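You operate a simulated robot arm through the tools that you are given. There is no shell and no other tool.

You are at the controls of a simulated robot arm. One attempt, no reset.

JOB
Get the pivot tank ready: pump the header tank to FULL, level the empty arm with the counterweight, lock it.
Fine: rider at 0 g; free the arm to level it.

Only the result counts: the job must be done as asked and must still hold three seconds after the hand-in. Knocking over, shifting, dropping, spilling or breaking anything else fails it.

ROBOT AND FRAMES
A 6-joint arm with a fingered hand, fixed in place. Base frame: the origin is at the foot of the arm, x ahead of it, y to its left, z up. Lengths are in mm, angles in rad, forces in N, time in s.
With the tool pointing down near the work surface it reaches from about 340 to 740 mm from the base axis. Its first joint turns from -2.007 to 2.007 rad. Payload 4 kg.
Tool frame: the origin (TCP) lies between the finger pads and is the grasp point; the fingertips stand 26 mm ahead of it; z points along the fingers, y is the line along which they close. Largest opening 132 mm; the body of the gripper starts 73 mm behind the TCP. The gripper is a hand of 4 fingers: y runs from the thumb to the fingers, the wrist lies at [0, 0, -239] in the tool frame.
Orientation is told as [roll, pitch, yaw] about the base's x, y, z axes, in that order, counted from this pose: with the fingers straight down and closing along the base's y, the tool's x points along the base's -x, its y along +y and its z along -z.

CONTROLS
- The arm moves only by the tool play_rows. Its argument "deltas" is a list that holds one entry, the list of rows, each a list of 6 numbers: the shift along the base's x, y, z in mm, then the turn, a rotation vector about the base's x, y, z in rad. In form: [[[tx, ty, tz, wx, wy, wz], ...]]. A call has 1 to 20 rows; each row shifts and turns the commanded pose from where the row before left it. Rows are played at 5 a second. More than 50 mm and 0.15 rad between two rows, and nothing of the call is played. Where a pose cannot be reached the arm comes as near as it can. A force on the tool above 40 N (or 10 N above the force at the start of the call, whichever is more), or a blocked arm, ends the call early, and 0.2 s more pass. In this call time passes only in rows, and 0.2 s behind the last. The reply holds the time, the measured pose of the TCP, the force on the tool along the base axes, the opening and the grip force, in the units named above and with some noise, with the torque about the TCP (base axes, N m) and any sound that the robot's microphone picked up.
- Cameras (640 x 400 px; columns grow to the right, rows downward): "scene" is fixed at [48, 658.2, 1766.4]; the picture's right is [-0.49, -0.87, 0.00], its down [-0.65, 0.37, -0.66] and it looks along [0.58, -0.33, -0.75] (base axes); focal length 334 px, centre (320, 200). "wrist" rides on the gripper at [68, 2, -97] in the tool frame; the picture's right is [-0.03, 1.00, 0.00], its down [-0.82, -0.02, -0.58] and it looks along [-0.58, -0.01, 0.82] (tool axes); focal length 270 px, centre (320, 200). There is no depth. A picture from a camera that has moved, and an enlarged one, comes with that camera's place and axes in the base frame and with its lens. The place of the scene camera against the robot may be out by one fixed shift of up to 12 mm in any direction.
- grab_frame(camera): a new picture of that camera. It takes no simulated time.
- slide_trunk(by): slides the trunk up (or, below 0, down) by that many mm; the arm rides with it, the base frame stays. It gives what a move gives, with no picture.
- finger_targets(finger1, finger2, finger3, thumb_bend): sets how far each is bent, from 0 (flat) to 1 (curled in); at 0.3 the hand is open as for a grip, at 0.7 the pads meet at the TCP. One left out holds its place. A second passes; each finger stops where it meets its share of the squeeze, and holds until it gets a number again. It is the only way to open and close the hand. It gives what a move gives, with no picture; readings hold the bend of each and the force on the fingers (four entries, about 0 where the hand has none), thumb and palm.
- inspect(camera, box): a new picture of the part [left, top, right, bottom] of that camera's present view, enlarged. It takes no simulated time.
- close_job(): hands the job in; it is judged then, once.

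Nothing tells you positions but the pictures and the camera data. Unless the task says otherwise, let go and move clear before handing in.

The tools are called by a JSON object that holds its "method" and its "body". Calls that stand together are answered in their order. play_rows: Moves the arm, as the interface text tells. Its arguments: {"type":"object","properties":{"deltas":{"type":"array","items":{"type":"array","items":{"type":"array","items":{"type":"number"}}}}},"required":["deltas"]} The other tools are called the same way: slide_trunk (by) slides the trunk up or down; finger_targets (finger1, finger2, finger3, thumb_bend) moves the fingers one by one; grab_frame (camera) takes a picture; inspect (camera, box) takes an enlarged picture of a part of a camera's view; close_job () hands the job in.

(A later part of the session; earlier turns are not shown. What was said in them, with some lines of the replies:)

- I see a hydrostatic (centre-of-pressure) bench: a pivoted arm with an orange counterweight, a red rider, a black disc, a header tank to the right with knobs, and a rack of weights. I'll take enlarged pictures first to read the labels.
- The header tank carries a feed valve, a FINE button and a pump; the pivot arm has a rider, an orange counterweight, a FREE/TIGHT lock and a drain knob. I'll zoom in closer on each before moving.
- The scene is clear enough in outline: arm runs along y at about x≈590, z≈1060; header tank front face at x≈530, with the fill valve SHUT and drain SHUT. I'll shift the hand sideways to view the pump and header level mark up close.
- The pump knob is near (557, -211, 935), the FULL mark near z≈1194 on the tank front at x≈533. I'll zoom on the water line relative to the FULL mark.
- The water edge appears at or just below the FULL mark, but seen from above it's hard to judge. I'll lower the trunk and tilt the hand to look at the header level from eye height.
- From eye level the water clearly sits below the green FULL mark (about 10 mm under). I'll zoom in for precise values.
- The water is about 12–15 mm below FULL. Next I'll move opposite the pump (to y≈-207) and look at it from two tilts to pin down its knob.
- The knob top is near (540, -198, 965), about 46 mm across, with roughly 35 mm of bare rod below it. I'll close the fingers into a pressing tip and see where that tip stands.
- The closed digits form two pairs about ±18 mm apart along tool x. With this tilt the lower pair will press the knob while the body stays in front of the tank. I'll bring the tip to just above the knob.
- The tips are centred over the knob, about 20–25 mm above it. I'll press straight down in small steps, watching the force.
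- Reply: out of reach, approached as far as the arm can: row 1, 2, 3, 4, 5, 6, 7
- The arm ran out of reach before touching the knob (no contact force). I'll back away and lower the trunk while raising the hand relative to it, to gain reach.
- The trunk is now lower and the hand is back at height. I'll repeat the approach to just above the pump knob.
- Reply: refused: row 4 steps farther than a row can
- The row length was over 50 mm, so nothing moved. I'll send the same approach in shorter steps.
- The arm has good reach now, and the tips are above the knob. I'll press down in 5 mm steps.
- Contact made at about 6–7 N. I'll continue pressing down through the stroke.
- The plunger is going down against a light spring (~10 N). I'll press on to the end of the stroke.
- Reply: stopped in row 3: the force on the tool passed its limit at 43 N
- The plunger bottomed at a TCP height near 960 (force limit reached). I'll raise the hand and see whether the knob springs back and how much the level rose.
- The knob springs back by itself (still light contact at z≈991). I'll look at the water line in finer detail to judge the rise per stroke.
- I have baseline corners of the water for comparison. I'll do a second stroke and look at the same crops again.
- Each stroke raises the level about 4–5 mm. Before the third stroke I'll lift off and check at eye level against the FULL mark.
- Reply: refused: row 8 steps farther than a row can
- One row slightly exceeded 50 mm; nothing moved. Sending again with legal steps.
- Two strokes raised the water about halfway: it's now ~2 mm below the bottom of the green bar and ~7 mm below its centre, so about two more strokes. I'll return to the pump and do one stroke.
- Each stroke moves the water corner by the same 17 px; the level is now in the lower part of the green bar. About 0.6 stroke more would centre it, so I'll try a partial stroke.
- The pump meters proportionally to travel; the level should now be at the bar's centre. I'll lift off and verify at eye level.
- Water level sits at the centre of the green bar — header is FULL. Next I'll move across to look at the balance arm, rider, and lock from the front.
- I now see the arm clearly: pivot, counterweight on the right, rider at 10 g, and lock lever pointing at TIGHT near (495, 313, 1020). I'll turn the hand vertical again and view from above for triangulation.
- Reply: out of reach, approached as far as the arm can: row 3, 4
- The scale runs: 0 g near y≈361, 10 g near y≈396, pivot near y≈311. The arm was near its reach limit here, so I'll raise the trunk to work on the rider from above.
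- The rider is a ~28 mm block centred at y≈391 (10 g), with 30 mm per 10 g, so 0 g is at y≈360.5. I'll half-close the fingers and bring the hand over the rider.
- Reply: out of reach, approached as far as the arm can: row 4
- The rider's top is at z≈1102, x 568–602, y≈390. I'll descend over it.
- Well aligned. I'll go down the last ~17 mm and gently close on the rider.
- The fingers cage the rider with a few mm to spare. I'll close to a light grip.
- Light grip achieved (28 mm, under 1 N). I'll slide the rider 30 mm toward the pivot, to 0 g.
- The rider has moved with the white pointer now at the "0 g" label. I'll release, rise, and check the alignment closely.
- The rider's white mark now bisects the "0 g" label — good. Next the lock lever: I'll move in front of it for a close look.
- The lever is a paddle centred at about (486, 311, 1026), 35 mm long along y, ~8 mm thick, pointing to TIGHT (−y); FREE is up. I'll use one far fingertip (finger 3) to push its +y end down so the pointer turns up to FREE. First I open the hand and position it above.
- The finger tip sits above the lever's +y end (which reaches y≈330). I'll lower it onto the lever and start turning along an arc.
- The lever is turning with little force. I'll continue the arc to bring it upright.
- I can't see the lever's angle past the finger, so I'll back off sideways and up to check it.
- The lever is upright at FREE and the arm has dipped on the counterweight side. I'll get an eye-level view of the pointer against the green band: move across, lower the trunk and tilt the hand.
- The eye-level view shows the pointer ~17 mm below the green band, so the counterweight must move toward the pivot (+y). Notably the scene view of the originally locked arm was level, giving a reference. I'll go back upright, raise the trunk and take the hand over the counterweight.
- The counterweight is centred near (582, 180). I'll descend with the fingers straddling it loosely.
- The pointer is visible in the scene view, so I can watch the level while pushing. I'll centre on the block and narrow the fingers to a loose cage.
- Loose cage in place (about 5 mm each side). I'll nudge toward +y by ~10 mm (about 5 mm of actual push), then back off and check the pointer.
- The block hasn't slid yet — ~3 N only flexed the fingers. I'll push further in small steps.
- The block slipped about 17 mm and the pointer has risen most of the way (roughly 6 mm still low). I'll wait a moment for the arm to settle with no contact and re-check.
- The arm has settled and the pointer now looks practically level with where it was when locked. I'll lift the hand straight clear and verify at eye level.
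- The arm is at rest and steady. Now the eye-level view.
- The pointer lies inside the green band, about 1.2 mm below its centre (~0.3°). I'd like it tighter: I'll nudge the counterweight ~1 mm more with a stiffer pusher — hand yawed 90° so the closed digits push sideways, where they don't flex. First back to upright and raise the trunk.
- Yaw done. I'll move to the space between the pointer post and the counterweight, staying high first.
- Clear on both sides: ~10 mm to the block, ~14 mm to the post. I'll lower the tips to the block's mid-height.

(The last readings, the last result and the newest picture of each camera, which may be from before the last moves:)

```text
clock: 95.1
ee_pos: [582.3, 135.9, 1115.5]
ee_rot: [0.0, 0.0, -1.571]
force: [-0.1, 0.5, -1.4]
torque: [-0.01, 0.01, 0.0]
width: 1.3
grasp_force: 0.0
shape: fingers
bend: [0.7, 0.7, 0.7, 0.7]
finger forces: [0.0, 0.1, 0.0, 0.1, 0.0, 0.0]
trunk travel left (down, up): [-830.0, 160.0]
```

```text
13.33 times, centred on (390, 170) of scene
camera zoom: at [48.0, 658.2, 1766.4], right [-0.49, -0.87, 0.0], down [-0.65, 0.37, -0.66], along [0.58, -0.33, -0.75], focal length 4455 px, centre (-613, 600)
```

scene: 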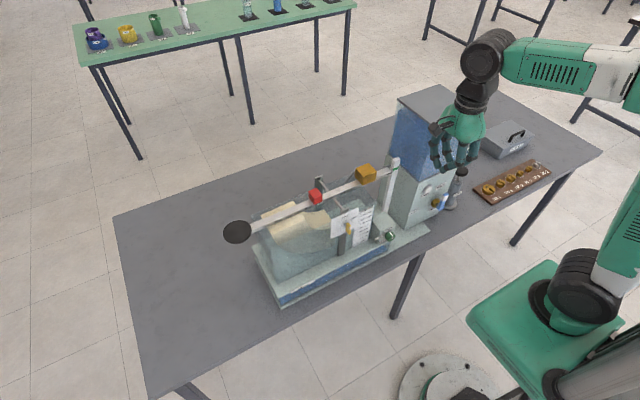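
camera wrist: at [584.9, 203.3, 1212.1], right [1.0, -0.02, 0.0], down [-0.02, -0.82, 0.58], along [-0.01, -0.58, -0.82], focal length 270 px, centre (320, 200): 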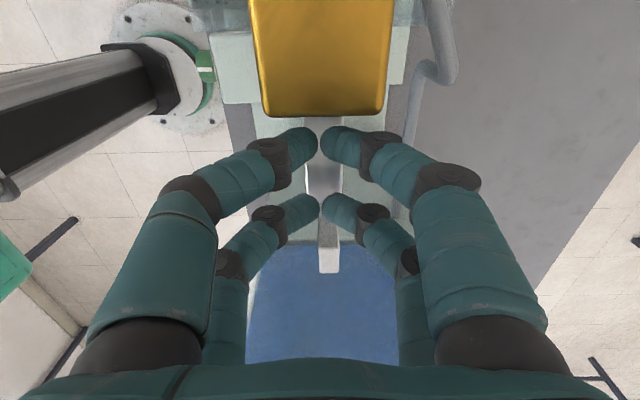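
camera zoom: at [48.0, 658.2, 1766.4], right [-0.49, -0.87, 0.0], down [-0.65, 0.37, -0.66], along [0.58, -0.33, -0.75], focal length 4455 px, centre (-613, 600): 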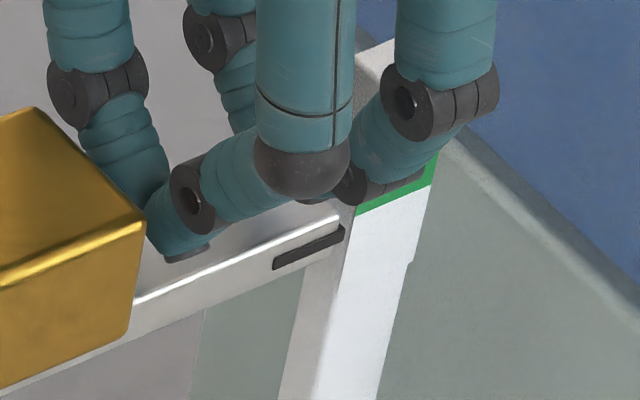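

The pusher is in place and the arm undisturbed. I'll advance to contact in small steps.

{"method": "play_rows", "body": {"deltas": [[[0, 1.5, 0, 0, 0, 0], [0, 1.5, 0, 0, 0, 0], [0, 1.5, 0, 0, 0, 0], [0, 1.5, 0, 0, 0, 0], [0, 0, 0, 0, 0, 0]]]}}

{"method": "inspect", "body": {"camera": "scene", "box": [370, 155, 410, 185]}}

{"method": "inspect", "body": {"camera": "wrist", "box": [240, 90, 400, 190]}}

```text
clock: 96.3
ee_pos: [582.6, 141.8, 1116.1]
ee_rot: [-0.002, 0.001, -1.57]
force: [0.2, -0.2, -1.0]
torque: [-0.01, -0.01, 0.03]
width: 1.7
grasp_force: 0.1
shape: fingers
bend: [0.7, 0.7, 0.7, 0.7]
finger forces: [0.1, 0.0, 0.0, 0.0, 0.0, 0.0]
trunk travel left (down, up): [-830.0, 160.0]
```

```text
13.33 times, centred on (390, 170) of scene
camera zoom: at [48.0, 658.2, 1766.4], right [-0.49, -0.87, 0.0], down [-0.65, 0.37, -0.66], along [0.58, -0.33, -0.75], focal length 4455 px, centre (-613, 600)
```

zoom: 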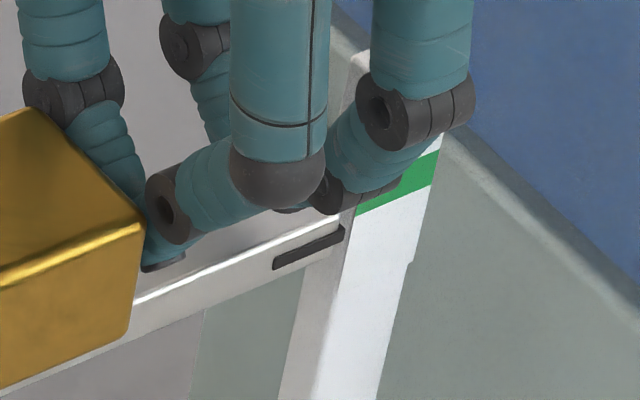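

```text
4.00 times, centred on (320, 140) of wrist
camera zoom: at [584.4, 210.3, 1213.0], right [1.0, -0.02, 0.0], down [-0.02, -0.82, 0.58], along [-0.01, -0.58, -0.82], focal length 1081 px, centre (320, 440)
```

zoom: 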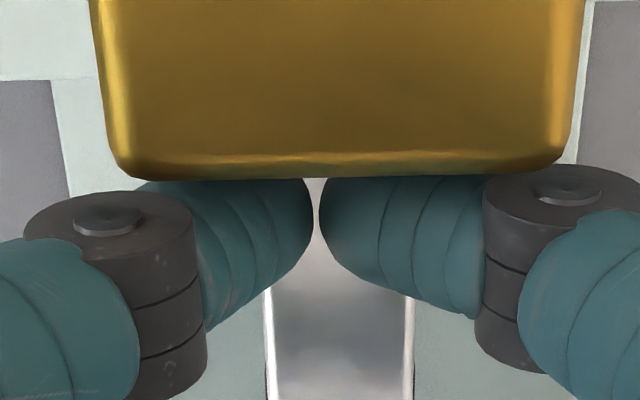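

Almost touching. Now 1 mm steps with a force reading and pointer check after each.

{"method": "play_rows", "body": {"deltas": [[[0, 1, 0, 0, 0, 0], [0, 0, 0, 0, 0, 0]]]}}

{"method": "play_rows", "body": {"deltas": [[[0, 1, 0, 0, 0, 0], [0, 0, 0, 0, 0, 0]]]}}

{"method": "inspect", "body": {"camera": "scene", "box": [370, 155, 410, 185]}}

```text
clock: 96.9
ee_pos: [582.6, 142.2, 1116.1]
ee_rot: [0.0, -0.001, -1.569]
force: [0.1, -0.4, 1.5]
torque: [-0.04, -0.01, 0.01]
width: 1.4
grasp_force: 0.1
shape: fingers
bend: [0.7, 0.7, 0.7, 0.7]
finger forces: [0.0, 0.0, 0.0, 0.1, 0.0, 0.0]
trunk travel left (down, up): [-830.0, 160.0]
```

```text
clock: 97.5
ee_pos: [582.1, 143.2, 1115.6]
ee_rot: [0.001, 0.0, -1.569]
force: [-0.8, 0.0, -0.8]
torque: [0.01, 0.01, 0.0]
width: 1.5
grasp_force: 0.1
shape: fingers
bend: [0.7, 0.7, 0.7, 0.7]
finger forces: [0.1, 0.1, 0.0, 0.0, 0.1, 0.1]
trunk travel left (down, up): [-830.0, 160.0]
```

```text
13.33 times, centred on (390, 170) of scene
camera zoom: at [48.0, 658.2, 1766.4], right [-0.49, -0.87, 0.0], down [-0.65, 0.37, -0.66], along [0.58, -0.33, -0.75], focal length 4455 px, centre (-613, 600)
```

zoom: 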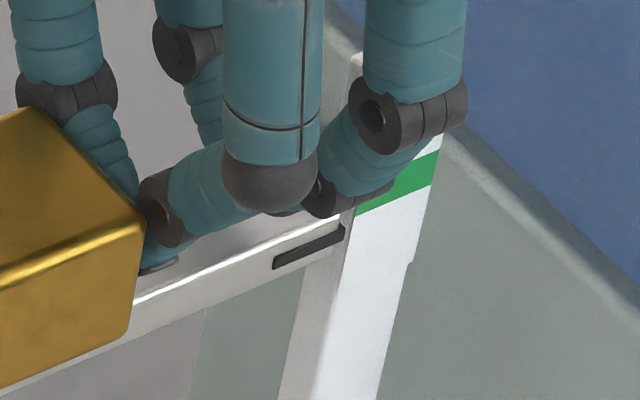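

{"method": "play_rows", "body": {"deltas": [[[0, 1, 0, 0, 0, 0], [0, 0, 0, 0, 0, 0]]]}}

{"method": "inspect", "body": {"camera": "scene", "box": [370, 155, 410, 185]}}

{"method": "play_rows", "body": {"deltas": [[[0, 1, 0, 0, 0, 0], [0, 0, 0, 0, 0, 0]]]}}

{"method": "inspect", "body": {"camera": "scene", "box": [370, 155, 410, 185]}}

```text
clock: 98.1
ee_pos: [581.9, 145.1, 1115.4]
ee_rot: [0.0, 0.002, -1.572]
force: [-1.2, -0.9, 0.2]
torque: [0.02, 0.01, -0.02]
width: 1.3
grasp_force: 0.8
shape: fingers
bend: [0.7, 0.7, 0.7, 0.7]
finger forces: [0.6, 0.0, 0.0, 0.0, 0.5, 0.0]
trunk travel left (down, up): [-830.0, 160.0]
```

```text
13.33 times, centred on (390, 170) of scene
camera zoom: at [48.0, 658.2, 1766.4], right [-0.49, -0.87, 0.0], down [-0.65, 0.37, -0.66], along [0.58, -0.33, -0.75], focal length 4455 px, centre (-613, 600)
```

zoom: 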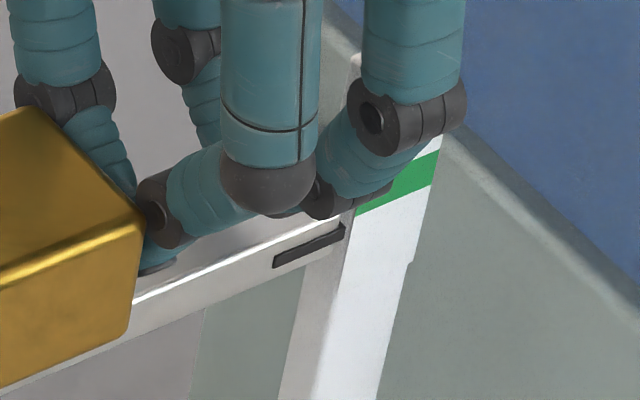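

```text
clock: 98.7
ee_pos: [582.5, 145.1, 1114.9]
ee_rot: [0.0, -0.001, -1.57]
force: [0.3, -2.1, 0.3]
torque: [-0.02, -0.01, 0.01]
width: 1.3
grasp_force: 1.3
shape: fingers
bend: [0.7, 0.7, 0.7, 0.7]
finger forces: [1.3, 0.0, 0.0, 0.1, 1.0, 0.0]
trunk travel left (down, up): [-830.0, 160.0]
```

```text
13.33 times, centred on (390, 170) of scene
camera zoom: at [48.0, 658.2, 1766.4], right [-0.49, -0.87, 0.0], down [-0.65, 0.37, -0.66], along [0.58, -0.33, -0.75], focal length 4455 px, centre (-613, 600)
```

zoom: 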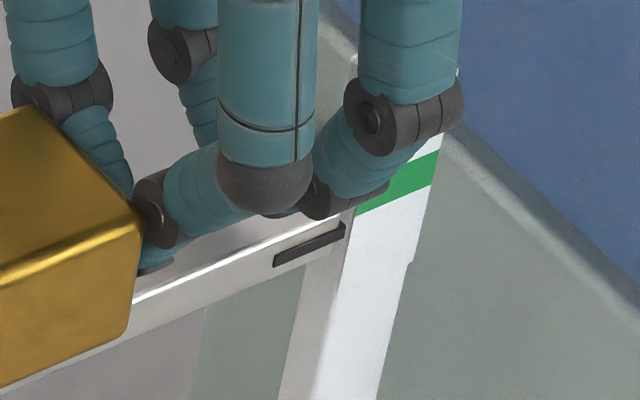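

Contact at about 2 N. I'll continue in half-millimetre steps.

{"method": "play_rows", "body": {"deltas": [[[0, 0.7, 0, 0, 0, 0], [0, 0, 0, 0, 0, 0]]]}}

{"method": "play_rows", "body": {"deltas": [[[0, 0.7, 0, 0, 0, 0], [0, 0, 0, 0, 0, 0]]]}}

{"method": "inspect", "body": {"camera": "scene", "box": [370, 155, 410, 185]}}

```text
clock: 99.3
ee_pos: [582.8, 145.7, 1115.2]
ee_rot: [0.0, 0.0, -1.572]
force: [-0.6, -3.2, 1.7]
torque: [0.04, 0.02, -0.01]
width: 1.1
grasp_force: 1.5
shape: fingers
bend: [0.7, 0.7, 0.7, 0.7]
finger forces: [1.6, 0.1, 0.1, 0.1, 1.5, 0.0]
trunk travel left (down, up): [-830.0, 160.0]
```

```text
clock: 99.9
ee_pos: [583.1, 147.4, 1116.0]
ee_rot: [-0.001, 0.0, -1.57]
force: [-1.5, -2.2, 1.0]
torque: [0.02, -0.02, 0.01]
width: 1.2
grasp_force: 1.8
shape: fingers
bend: [0.7, 0.7, 0.7, 0.7]
finger forces: [1.3, 0.0, 0.1, 0.1, 1.2, 0.0]
trunk travel left (down, up): [-830.0, 160.0]
```

```text
13.33 times, centred on (390, 170) of scene
camera zoom: at [48.0, 658.2, 1766.4], right [-0.49, -0.87, 0.0], down [-0.65, 0.37, -0.66], along [0.58, -0.33, -0.75], focal length 4455 px, centre (-613, 600)
```

zoom: 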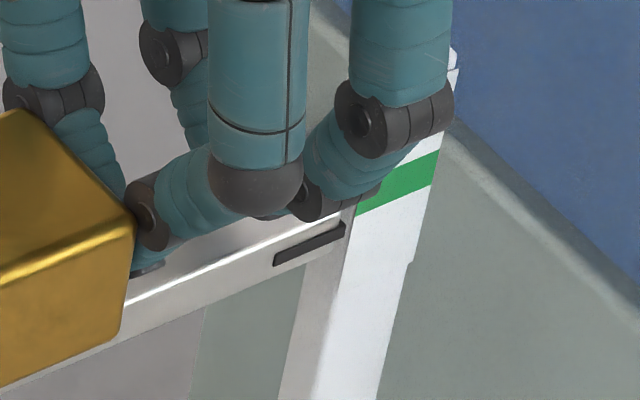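

The block slid a few millimetres. I'll back off the pusher and let the arm settle, then check.

{"method": "play_rows", "body": {"deltas": [[[0, -2, 0, 0, 0, 0], [0, -3, 0, 0, 0, 0], [0, -3, 0, 0, 0, 0], [0, 0, 0, 0, 0, 0], [0, 0, 0, 0, 0, 0], [0, 0, 0, 0, 0, 0], [0, 0, 0, 0, 0, 0]]]}}

{"method": "inspect", "body": {"camera": "scene", "box": [370, 155, 410, 185]}}

```text
clock: 101.5
ee_pos: [582.8, 138.9, 1115.7]
ee_rot: [0.0, 0.002, -1.57]
force: [0.1, 0.4, -0.4]
torque: [0.02, -0.01, -0.02]
width: 1.0
grasp_force: 0.0
shape: fingers
bend: [0.7, 0.7, 0.7, 0.7]
finger forces: [0.1, 0.1, 0.0, 0.0, 0.1, 0.1]
trunk travel left (down, up): [-830.0, 160.0]
```

```text
13.33 times, centred on (390, 170) of scene
camera zoom: at [48.0, 658.2, 1766.4], right [-0.49, -0.87, 0.0], down [-0.65, 0.37, -0.66], along [0.58, -0.33, -0.75], focal length 4455 px, centre (-613, 600)
```

zoom: 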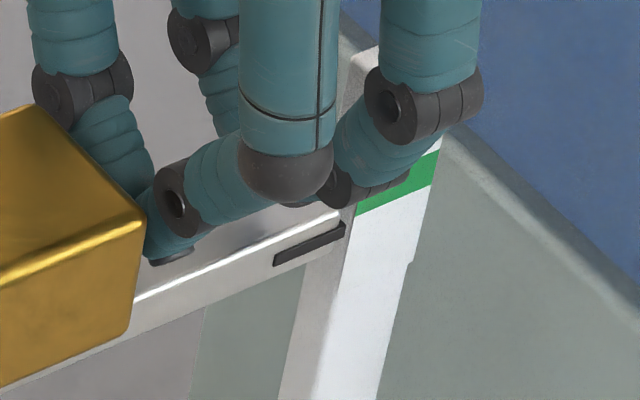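

Curious: the block sprang back almost to where it was, though the pointer has risen slightly. I'll take a finer look at the settled pointer.

{"method": "inspect", "body": {"camera": "scene", "box": [374, 163, 398, 181]}}

{"method": "inspect", "body": {"camera": "scene", "box": [350, 155, 390, 185]}}

{"method": "inspect", "body": {"camera": "wrist", "box": [240, 90, 400, 190]}}

```text
16.00 times, centred on (386, 172) of scene
camera zoom: at [48.0, 658.2, 1766.4], right [-0.49, -0.87, 0.0], down [-0.65, 0.37, -0.66], along [0.58, -0.33, -0.75], focal length 5346 px, centre (-736, 648)
```

zoom: 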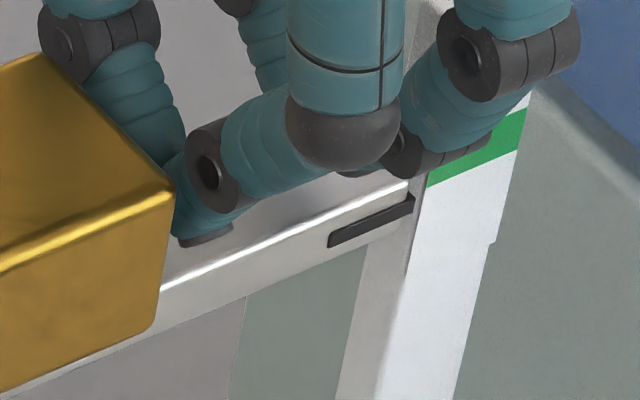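

```text
13.33 times, centred on (370, 170) of scene
camera zoom: at [48.0, 658.2, 1766.4], right [-0.49, -0.87, 0.0], down [-0.65, 0.37, -0.66], along [0.58, -0.33, -0.75], focal length 4455 px, centre (-347, 600)
```

zoom: 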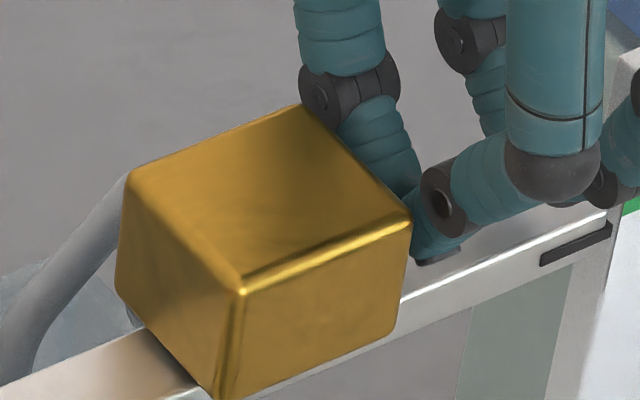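

```text
4.00 times, centred on (320, 140) of wrist
camera zoom: at [585.1, 207.5, 1212.9], right [1.0, -0.02, 0.0], down [-0.02, -0.82, 0.58], along [-0.01, -0.58, -0.82], focal length 1081 px, centre (320, 440)
```

zoom: 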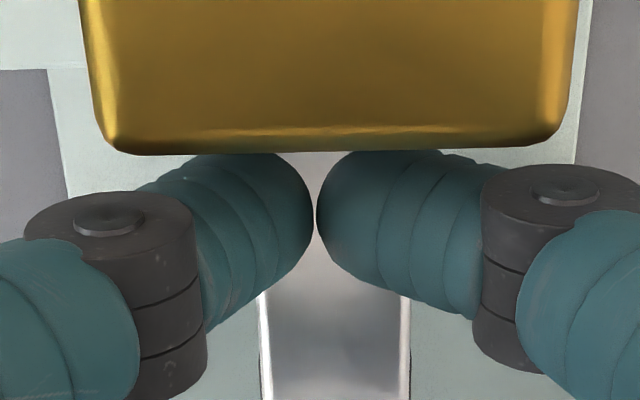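

The block moved a net ~0.4 mm (its hold is springy), and the pointer is now ~0.6 mm from centre. One more slightly deeper push, then release.

{"method": "play_rows", "body": {"deltas": [[[0, 3, 0, 0, 0, 0], [0, 2, 0, 0, 0, 0], [0, 1.5, 0, 0, 0, 0], [0, 1, 0, 0, 0, 0], [0, 0.6, 0, 0, 0, 0], [0, 0.5, 0, 0, 0, 0], [0, 0, 0, 0, 0, 0]]]}}

{"method": "inspect", "body": {"camera": "scene", "box": [370, 155, 410, 185]}}

{"method": "play_rows", "body": {"deltas": [[[0, -2, 0, 0, 0, 0], [0, -3, 0, 0, 0, 0], [0, -4, 0, 0, 0, 0], [0, 0, 0, 0, 0, 0], [0, 0, 0, 0, 0, 0], [0, 0, 0, 0, 0, 0], [0, 0, 0, 0, 0, 0]]]}}

{"method": "inspect", "body": {"camera": "scene", "box": [370, 155, 410, 185]}}

```text
clock: 103.1
ee_pos: [583.8, 146.1, 1115.7]
ee_rot: [0.001, 0.002, -1.57]
force: [-0.3, -3.0, 0.3]
torque: [0.03, -0.01, -0.03]
width: 1.2
grasp_force: 1.9
shape: fingers
bend: [0.7, 0.7, 0.7, 0.7]
finger forces: [1.6, 0.0, 0.1, 0.1, 1.3, 0.1]
trunk travel left (down, up): [-830.0, 160.0]
```

```text
13.33 times, centred on (390, 170) of scene
camera zoom: at [48.0, 658.2, 1766.4], right [-0.49, -0.87, 0.0], down [-0.65, 0.37, -0.66], along [0.58, -0.33, -0.75], focal length 4455 px, centre (-613, 600)
```

zoom: 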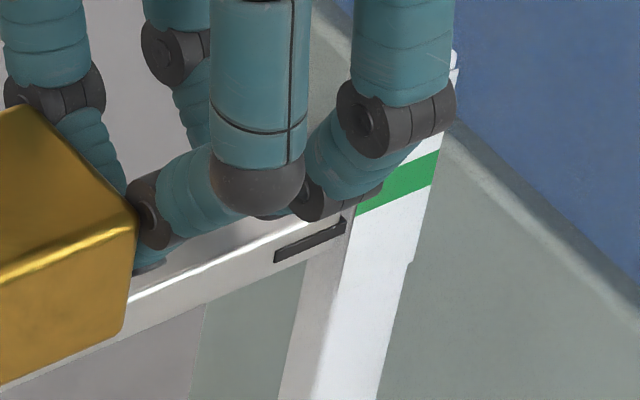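

```text
clock: 104.7
ee_pos: [582.7, 138.1, 1115.9]
ee_rot: [0.0, -0.001, -1.571]
force: [0.2, -0.5, -0.7]
torque: [-0.01, -0.03, 0.0]
width: 1.0
grasp_force: 0.1
shape: fingers
bend: [0.7, 0.7, 0.7, 0.7]
finger forces: [0.0, 0.0, 0.1, 0.0, 0.1, 0.0]
trunk travel left (down, up): [-830.0, 160.0]
```

```text
13.33 times, centred on (390, 170) of scene
camera zoom: at [48.0, 658.2, 1766.4], right [-0.49, -0.87, 0.0], down [-0.65, 0.37, -0.66], along [0.58, -0.33, -0.75], focal length 4455 px, centre (-613, 600)
```

zoom: 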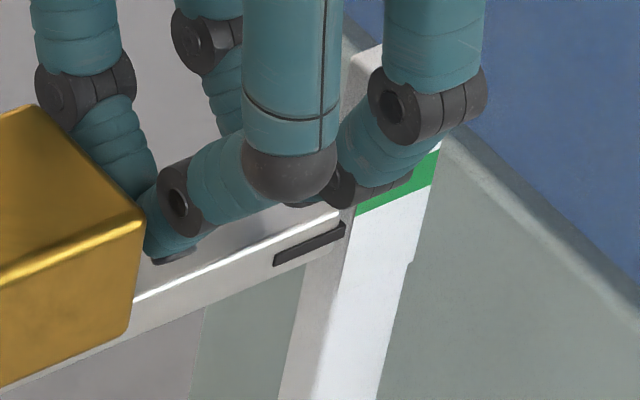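

The block again sprang back; the pointer rests ~0.6 mm (≈0.2°) from band centre, which is well inside the band. I'll stop here, lift away, yaw back, and go lock the arm.

{"method": "play_rows", "body": {"deltas": [[[0, 0, 10, 0, 0, 0], [0, 0, 25, 0, 0, 0], [0, 0, 30, 0, 0, 0], [-20, 0, 20, 0, 0, 0], [-40, 0, 0, 0, 0, 0], [-40, 0, 0, 0, 0, 0], [-40, 0, 0, 0, 0, 0], [-20, 0, 0, 0, 0, 0.05], [0, 0, 0, 0, 0, 0.15], [0, 0, 0, 0, 0, 0.15], [0, 0, 0, 0, 0, 0.15], [0, 0, 0, 0, 0, 0.15], [0, 0, 0, 0, 0, 0.15], [0, 0, 0, 0, 0, 0.15], [0, 0, 0, 0, 0, 0.15], [0, 0, 0, 0, 0, 0.15], [0, 0, 0, 0, 0, 0.15], [0, 0, 0, 0, 0, 0.15], [0, 0, 0, 0, 0, 0.02], [0, 0, 0, 0, 0, 0]]]}}

{"method": "inspect", "body": {"camera": "scene", "box": [370, 155, 410, 185]}}

{"method": "grab_frame", "body": {"camera": "scene"}}

```text
clock: 108.9
ee_pos: [422.8, 138.6, 1199.8]
ee_rot: [0.0, 0.0, 0.002]
force: [0.8, -0.2, 0.4]
torque: [0.01, -0.01, -0.04]
width: 0.9
grasp_force: 0.1
shape: fingers
bend: [0.7, 0.7, 0.7, 0.7]
finger forces: [0.0, 0.0, 0.1, 0.1, 0.1, 0.1]
trunk travel left (down, up): [-830.0, 160.0]
```

```text
13.33 times, centred on (390, 170) of scene
camera zoom: at [48.0, 658.2, 1766.4], right [-0.49, -0.87, 0.0], down [-0.65, 0.37, -0.66], along [0.58, -0.33, -0.75], focal length 4455 px, centre (-613, 600)
```

zoom: 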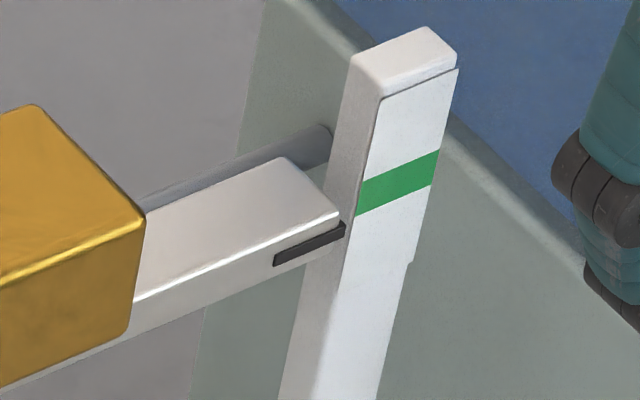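

```text
taken
```

scene: 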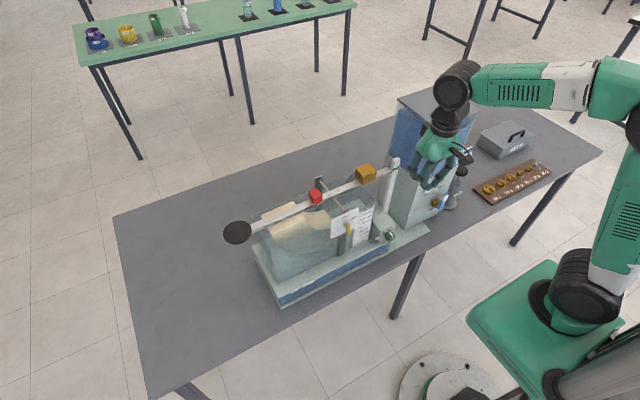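

The arm rests steady and level. Now to the lock: I open the hand and bring finger 3 to the +y side of the lever's upper end.

{"method": "finger_targets", "body": {"finger1": 0.3, "finger2": 0.3, "finger3": 0.3, "thumb_bend": 0.3}}

{"method": "play_rows", "body": {"deltas": [[[0, 44, 0, 0, 0, 0], [0, 44, 0, 0, 0, 0], [0, 44, 0, 0, 0, 0], [0, 44, 0, 0, 0, 0], [0, 44, 0, 0, 0, 0], [10, 43, 0, 0, 0, 0], [20, 0, -35, 0, 0, 0], [13, 0, -40, 0, 0, 0], [0, 0, -40, 0, 0, 0], [0, 0, -18, 0, 0, 0], [0, 0, 0, 0, 0, 0]]]}}

{"method": "grab_frame", "body": {"camera": "wrist"}}

{"method": "inspect", "body": {"camera": "wrist", "box": [100, 120, 280, 250]}}

```text
clock: 109.9
ee_pos: [423.8, 137.3, 1200.7]
ee_rot: [0.0, -0.001, 0.0]
force: [1.3, 0.1, -0.1]
torque: [-0.01, 0.01, 0.0]
width: 132.3
grasp_force: 0.0
shape: fingers
bend: [0.3, 0.3, 0.3, 0.3]
finger forces: [0.0, 0.1, 0.0, 0.0, 0.0, 0.0]
trunk travel left (down, up): [-830.0, 160.0]
```

```text
clock: 112.3
ee_pos: [466.5, 402.3, 1065.0]
ee_rot: [0.0, -0.001, 0.0]
force: [0.4, -0.4, 0.3]
torque: [-0.01, -0.02, 0.02]
width: 132.6
grasp_force: 0.0
shape: fingers
bend: [0.3, 0.3, 0.3, 0.3]
finger forces: [0.0, 0.1, 0.0, 0.0, 0.0, 0.1]
trunk travel left (down, up): [-830.0, 160.0]
```

```text
taken
camera wrist: at [397.8, 404.0, 1163.6], right [0.03, 1.0, 0.0], down [0.82, -0.02, 0.58], along [0.58, -0.02, -0.82], focal length 270 px, centre (320, 200)
```

wrist: 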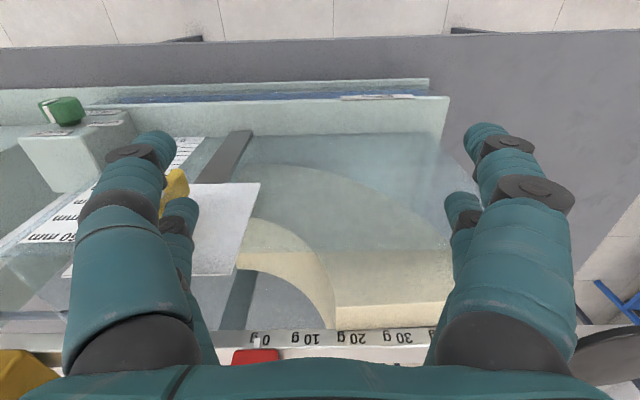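

```text
3.08 times, centred on (190, 185) of wrist
camera zoom: at [397.8, 404.0, 1163.6], right [0.03, 1.0, 0.0], down [0.82, -0.02, 0.58], along [0.58, -0.02, -0.82], focal length 832 px, centre (720, 246)
```

zoom: 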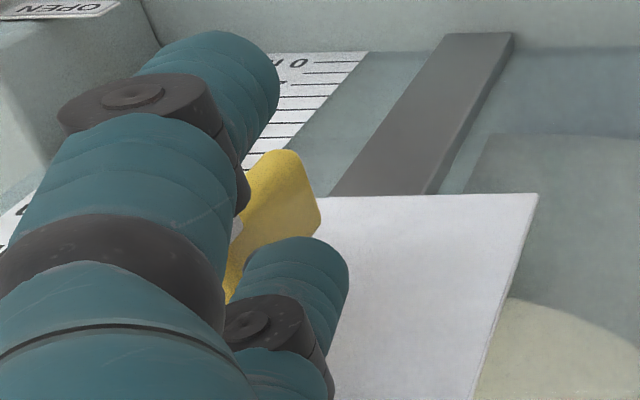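

Finger 3 is just to the +y side of the upright lever. I'll push its top over toward −y (TIGHT) along the arc, first half.

{"method": "play_rows", "body": {"deltas": [[[0, 0, -8, 0, 0, 0], [0, -5, 0, 0, 0, 0], [0, -4, 0, 0, 0, 0], [0, -4, 2, 0, 0, 0], [0, -4, 2, 0, 0, 0], [0, -4, 0, 0, 0, 0], [0, 0, 0, 0, 0, 0]]]}}

{"method": "inspect", "body": {"camera": "wrist", "box": [100, 120, 280, 250]}}

{"method": "inspect", "body": {"camera": "scene", "box": [310, 180, 400, 250]}}

```text
clock: 113.9
ee_pos: [467.2, 380.6, 1063.9]
ee_rot: [0.002, -0.002, 0.0]
force: [0.1, 1.7, 0.2]
torque: [-0.02, 0.0, 0.05]
width: 132.5
grasp_force: 1.6
shape: fingers
bend: [0.3, 0.3, 0.33, 0.3]
finger forces: [0.0, 0.0, 2.2, 0.0, 0.0, 0.1]
trunk travel left (down, up): [-830.0, 160.0]
```

```text
3.08 times, centred on (190, 185) of wrist
camera zoom: at [398.0, 382.1, 1161.5], right [0.03, 1.0, 0.0], down [0.82, -0.02, 0.58], along [0.58, -0.02, -0.82], focal length 832 px, centre (720, 246)
```

zoom: 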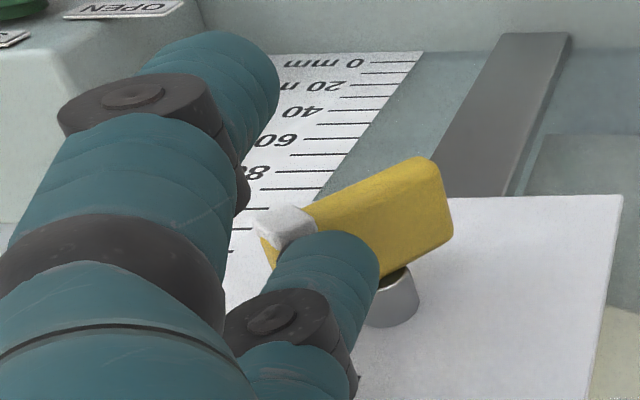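

```text
5.71 times, centred on (355, 215) of scene
camera zoom: at [48.0, 658.2, 1766.4], right [-0.49, -0.87, 0.0], down [-0.65, 0.37, -0.66], along [0.58, -0.33, -0.75], focal length 1909 px, centre (120, 114)
```

zoom: 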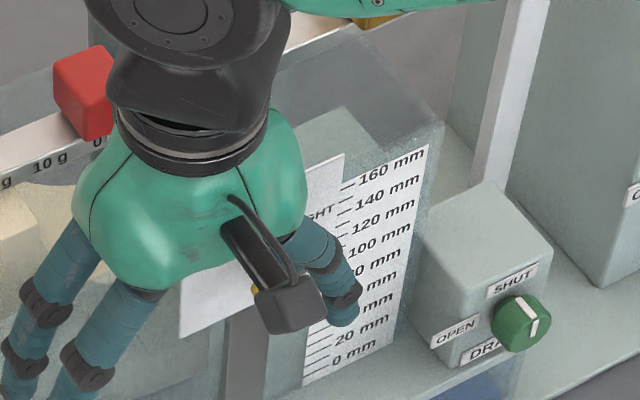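

The lever is coming over nicely toward TIGHT. I'll finish the arc, ending with a downward press.

{"method": "play_rows", "body": {"deltas": [[[0, -4, 0, 0, 0, 0], [0, -4, 0, 0, 0, 0], [0, -4, -2, 0, 0, 0], [0, -3, -2, 0, 0, 0], [0, 0, -2, 0, 0, 0], [0, 0, 0, 0, 0, 0]]]}}

{"method": "inspect", "body": {"camera": "wrist", "box": [100, 120, 280, 250]}}

```text
clock: 115.3
ee_pos: [465.6, 365.9, 1056.9]
ee_rot: [0.0, -0.001, -0.001]
force: [0.3, 0.3, -0.5]
torque: [0.01, -0.03, -0.02]
width: 132.5
grasp_force: 0.3
shape: fingers
bend: [0.3, 0.3, 0.3, 0.3]
finger forces: [0.0, 0.0, 0.3, 0.1, 0.0, 0.1]
trunk travel left (down, up): [-830.0, 160.0]
```

```text
3.08 times, centred on (190, 185) of wrist
camera zoom: at [397.6, 367.5, 1154.7], right [0.03, 1.0, 0.0], down [0.82, -0.02, 0.58], along [0.58, -0.02, -0.82], focal length 832 px, centre (720, 246)
```

zoom: 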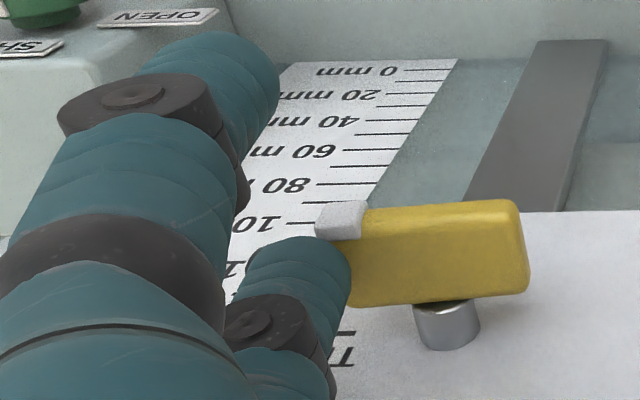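

Nearly horizontal; it looks a few degrees short of TIGHT. I'll press down a bit more on the pointer end.

{"method": "play_rows", "body": {"deltas": [[[0, 2, 0, 0, 0, 0], [0, 0, -1.5, 0, 0, 0], [0, 0, -1.5, 0, 0, 0], [0, 0, 0, 0, 0, 0]]]}}

{"method": "inspect", "body": {"camera": "wrist", "box": [100, 120, 280, 250]}}

```text
clock: 116.3
ee_pos: [466.1, 367.1, 1053.8]
ee_rot: [0.0, 0.0, 0.0]
force: [0.5, 0.4, 1.9]
torque: [-0.08, 0.0, 0.0]
width: 132.6
grasp_force: 0.8
shape: fingers
bend: [0.3, 0.3, 0.3, 0.3]
finger forces: [0.1, 0.0, 1.3, 0.1, 0.0, 0.0]
trunk travel left (down, up): [-830.0, 160.0]
```

```text
3.08 times, centred on (190, 185) of wrist
camera zoom: at [398.0, 368.7, 1151.5], right [0.03, 1.0, 0.0], down [0.82, -0.02, 0.58], along [0.58, -0.02, -0.82], focal length 832 px, centre (720, 246)
```

zoom: 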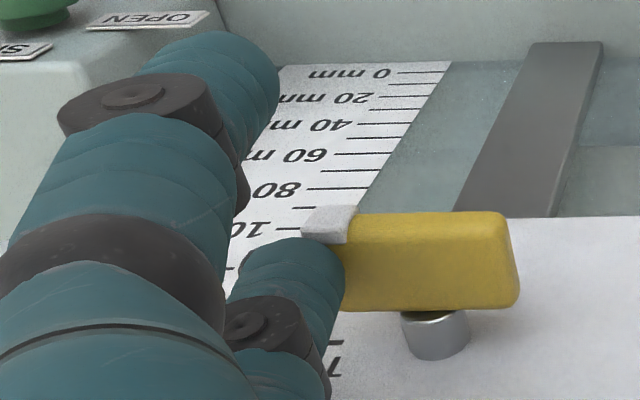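

Now essentially horizontal. One more small press to seat it, then back off and check.

{"method": "play_rows", "body": {"deltas": [[[0, 0, -1, 0, 0, 0], [0, 0, -0.5, 0, 0, 0], [0, 0, 0, 0, 0, 0]]]}}

{"method": "play_rows", "body": {"deltas": [[[0, 0, 5, 0, 0, 0], [0, 0, 20, 0, 0, 0], [0, 0, 30, 0, 0, 0], [-10, -20, 30, 0, 0, 0], [-15, -35, 10, 0, 0, 0], [0, -4, 0, 0, 0, 0], [0, 0, 0, 0, 0, 0]]]}}

{"method": "grab_frame", "body": {"camera": "wrist"}}

{"method": "inspect", "body": {"camera": "wrist", "box": [260, 120, 380, 210]}}

{"method": "inspect", "body": {"camera": "scene", "box": [370, 155, 410, 185]}}

```text
clock: 117.1
ee_pos: [465.4, 368.8, 1053.1]
ee_rot: [0.0, -0.003, 0.001]
force: [-0.1, 0.4, 5.9]
torque: [-0.31, -0.09, 0.05]
width: 132.7
grasp_force: 2.1
shape: fingers
bend: [0.3, 0.3, 0.29, 0.3]
finger forces: [0.1, 0.0, 4.4, 0.0, 0.1, 0.0]
trunk travel left (down, up): [-830.0, 160.0]
```

```text
clock: 118.7
ee_pos: [439.8, 308.7, 1147.9]
ee_rot: [0.001, 0.0, 0.0]
force: [-0.8, -0.2, 0.0]
torque: [0.01, -0.02, -0.02]
width: 132.7
grasp_force: 0.1
shape: fingers
bend: [0.3, 0.3, 0.3, 0.3]
finger forces: [0.1, 0.1, 0.0, 0.1, 0.1, 0.1]
trunk travel left (down, up): [-830.0, 160.0]
```

```text
taken
camera wrist: at [371.9, 310.6, 1244.6], right [0.03, 1.0, 0.0], down [0.82, -0.02, 0.58], along [0.58, -0.02, -0.82], focal length 270 px, centre (320, 200)
```

wrist: 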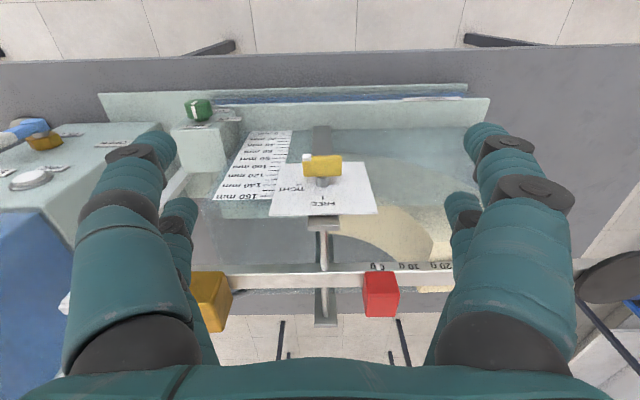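

```text
4.44 times, centred on (320, 165) of wrist
camera zoom: at [371.9, 310.6, 1244.6], right [0.03, 1.0, 0.0], down [0.82, -0.02, 0.58], along [0.58, -0.02, -0.82], focal length 1201 px, centre (320, 356)
```

zoom: 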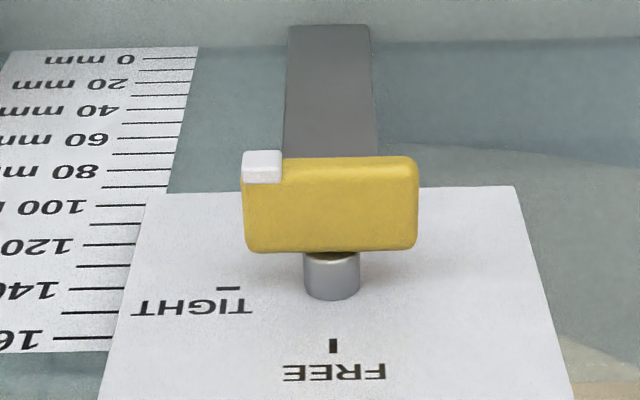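

```text
13.33 times, centred on (390, 170) of scene
camera zoom: at [48.0, 658.2, 1766.4], right [-0.49, -0.87, 0.0], down [-0.65, 0.37, -0.66], along [0.58, -0.33, -0.75], focal length 4455 px, centre (-613, 600)
```

zoom: 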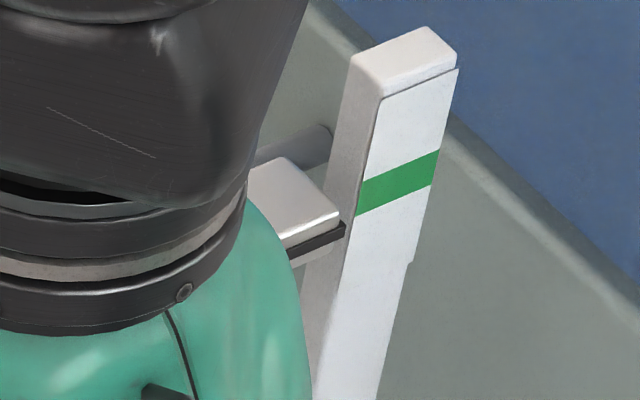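

The lever is at TIGHT against its stop and the pointer hasn't shifted. I'll do a last eye-level check of pointer and header level before handing in.

{"method": "play_rows", "body": {"deltas": [[[-8, -39, 22, 0, 0, 0], [-8, -39, 22, 0, 0, 0], [-8, -39, 22, 0, 0, 0], [-8, -39, 22, 0, 0, 0], [-6, -40, 22, 0, 0, 0], [0, 0, 0, 0, 0, 0]]]}}

{"method": "slide_trunk", "body": {"by": -230}}

{"method": "play_rows", "body": {"deltas": [[[0, 0, 0, 0, -0.15, 0], [0, 0, 0, 0, -0.15, 0], [0, 0, 0, 0, -0.15, 0], [0, 0, 0, 0, -0.15, 0], [0, 0, 0, 0, 0, 0]]]}}

{"method": "grab_frame", "body": {"camera": "wrist"}}

{"method": "inspect", "body": {"camera": "wrist", "box": [280, 270, 360, 330]}}

{"method": "inspect", "body": {"camera": "scene", "box": [220, 75, 480, 265]}}

```text
clock: 120.1
ee_pos: [402.5, 112.2, 1258.4]
ee_rot: [-0.001, -0.001, 0.0]
force: [0.8, 1.1, 0.0]
torque: [-0.01, 0.01, -0.02]
width: 132.5
grasp_force: 0.1
shape: fingers
bend: [0.3, 0.3, 0.3, 0.3]
finger forces: [0.0, 0.0, 0.1, 0.0, 0.0, 0.0]
trunk travel left (down, up): [-830.0, 160.0]
```

```text
clock: 122.5
ee_pos: [401.5, 112.6, 1028.2]
ee_rot: [0.0, 0.002, 0.001]
force: [0.0, -0.3, -0.1]
torque: [0.0, 0.02, -0.03]
width: 132.6
grasp_force: 0.0
shape: fingers
bend: [0.3, 0.3, 0.3, 0.3]
finger forces: [0.0, 0.1, 0.0, 0.0, 0.0, 0.0]
trunk travel left (down, up): [-600.0, 390.0]
```

```text
clock: 123.7
ee_pos: [401.1, 112.9, 1027.3]
ee_rot: [0.001, -0.601, -0.003]
force: [0.0, -0.5, -1.6]
torque: [0.01, 0.02, -0.02]
width: 133.0
grasp_force: 0.0
shape: fingers
bend: [0.3, 0.3, 0.3, 0.3]
finger forces: [0.0, 0.1, 0.1, 0.0, 0.0, 0.0]
trunk travel left (down, up): [-600.0, 390.0]
```

```text
taken
camera wrist: at [290.5, 114.1, 1070.1], right [0.02, 1.0, 0.01], down [0.35, -0.02, 0.94], along [0.94, -0.02, -0.35], focal length 270 px, centre (320, 200)
```

wrist: 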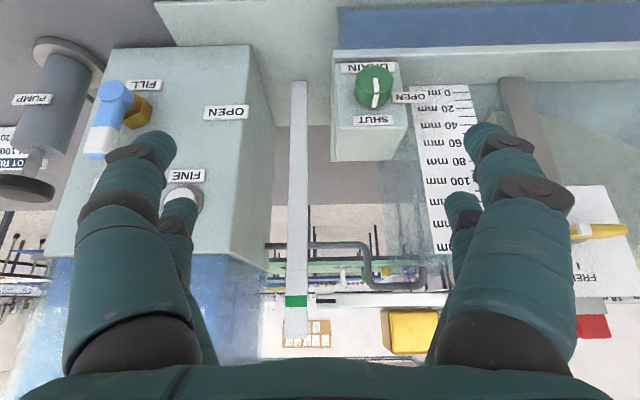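

```text
6.67 times, centred on (320, 300) of wrist
camera zoom: at [290.5, 114.1, 1070.1], right [0.02, 1.0, 0.01], down [0.35, -0.02, 0.94], along [0.94, -0.02, -0.35], focal length 1802 px, centre (320, -467)
```

zoom: 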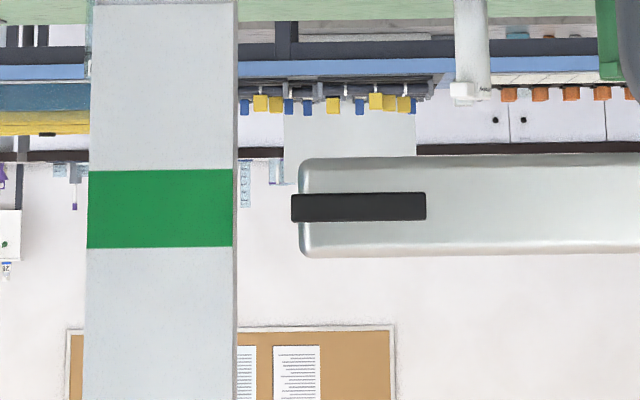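

```text
2.11 times, centred on (350, 170) of scene
camera zoom: at [48.0, 658.2, 1766.4], right [-0.49, -0.87, 0.0], down [-0.65, 0.37, -0.66], along [0.58, -0.33, -0.75], focal length 703 px, centre (257, 263)
```

zoom: 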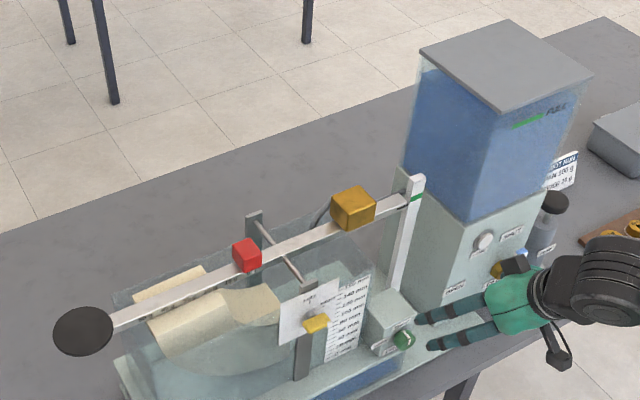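

At eye level the pointer is centred on the green band (within a fraction of a mm). I'll withdraw the hand upward, check rider, valves and header one last time, then hand in.

{"method": "play_rows", "body": {"deltas": [[[-10, 0, 0, 0, 0.15, 0], [-10, 0, 0, 0, 0.15, 0], [0, 0, 0, 0, 0.15, 0], [0, 0, 0, 0, 0.15, 0], [0, 0, 0, 0, 0, 0]]]}}

{"method": "slide_trunk", "body": {"by": 250}}

{"method": "grab_frame", "body": {"camera": "scene"}}

{"method": "inspect", "body": {"camera": "scene", "box": [280, 170, 340, 220]}}

{"method": "inspect", "body": {"camera": "scene", "box": [325, 150, 455, 260]}}

{"method": "inspect", "body": {"camera": "scene", "box": [392, 98, 424, 118]}}

{"method": "grab_frame", "body": {"camera": "wrist"}}

```text
clock: 124.9
ee_pos: [382.0, 112.1, 1028.9]
ee_rot: [-0.001, 0.002, -0.001]
force: [-0.5, 0.7, -0.2]
torque: [-0.05, 0.0, -0.02]
width: 132.6
grasp_force: 0.1
shape: fingers
bend: [0.3, 0.3, 0.3, 0.3]
finger forces: [0.0, 0.1, 0.0, 0.0, 0.1, 0.0]
trunk travel left (down, up): [-600.0, 390.0]
```

```text
clock: 127.5
ee_pos: [381.3, 113.9, 1277.3]
ee_rot: [-0.002, -0.001, -0.001]
force: [-0.2, -0.3, 0.5]
torque: [0.01, 0.02, 0.0]
width: 132.9
grasp_force: 0.1
shape: fingers
bend: [0.3, 0.3, 0.3, 0.3]
finger forces: [0.1, 0.0, 0.0, 0.0, 0.0, 0.1]
trunk travel left (down, up): [-850.0, 140.0]
```

```text
taken
```

scene: 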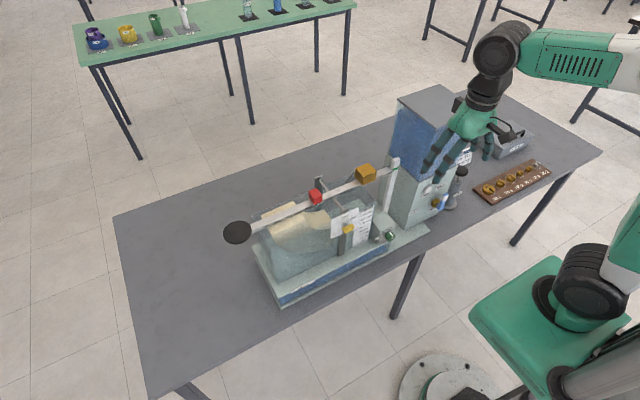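

```text
8.00 times, centred on (310, 195) of scene
camera zoom: at [48.0, 658.2, 1766.4], right [-0.49, -0.87, 0.0], down [-0.65, 0.37, -0.66], along [0.58, -0.33, -0.75], focal length 2673 px, centre (400, 240)
```

zoom: 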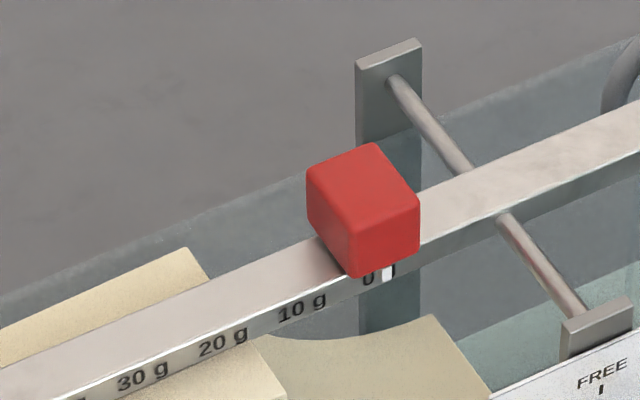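

```text
3.64 times, centred on (390, 205) of scene
camera zoom: at [48.0, 658.2, 1766.4], right [-0.49, -0.87, 0.0], down [-0.65, 0.37, -0.66], along [0.58, -0.33, -0.75], focal length 1215 px, centre (66, 182)
```

zoom: 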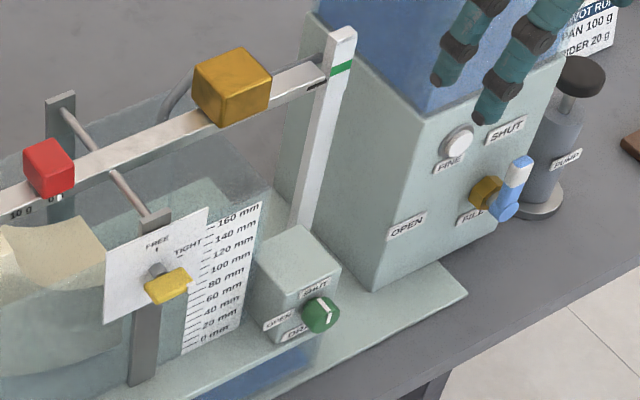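

```text
16.00 times, centred on (408, 108) of scene
camera zoom: at [48.0, 658.2, 1766.4], right [-0.49, -0.87, 0.0], down [-0.65, 0.37, -0.66], along [0.58, -0.33, -0.75], focal length 5346 px, centre (-1088, 1672)
```

zoom: 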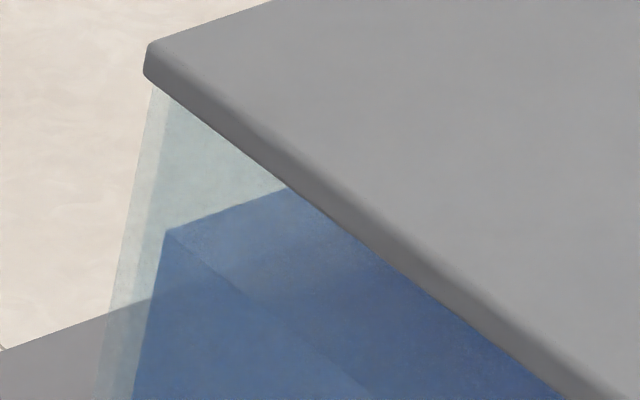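

```text
taken
camera wrist: at [313.8, 114.3, 1375.6], right [0.03, 1.0, 0.0], down [0.82, -0.02, 0.58], along [0.58, -0.02, -0.82], focal length 270 px, centre (320, 200)
```

wrist: 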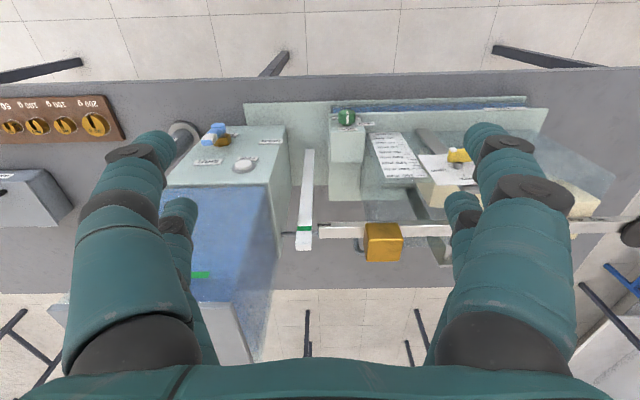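

All checks pass: the header sits at FULL, the rider mark is on 0 g, and the arm is level with the lock lever at TIGHT. The fill and drain valves are still SHUT, nothing else has moved, and the hand is clear. Handing in.

{"method": "close_job", "body": {}}

```text
The job is handed in.
```

The pivot tank is ready and the job is handed in. I haven't seen the judged result.

- **Header tank:** pumped with three full strokes and one partial stroke. At eye level the water sits at the centre of the green FULL bar.
- **Rider:** slid from 10 g to 0 g. Its white mark is in the middle of the "0 g" label, to within about 1 mm.
- **Arm:** freed, then levelled by sliding the counterweight toward the pivot. The pointer is on the green band, within about half a millimetre of its centre.
- **Lock:** the lever is back at TIGHT against its stop, and the pointer did not move when I locked it.

The fill and drain valves stayed shut, I saw nothing else moved or spilled, and the hand was clear before hand-in.
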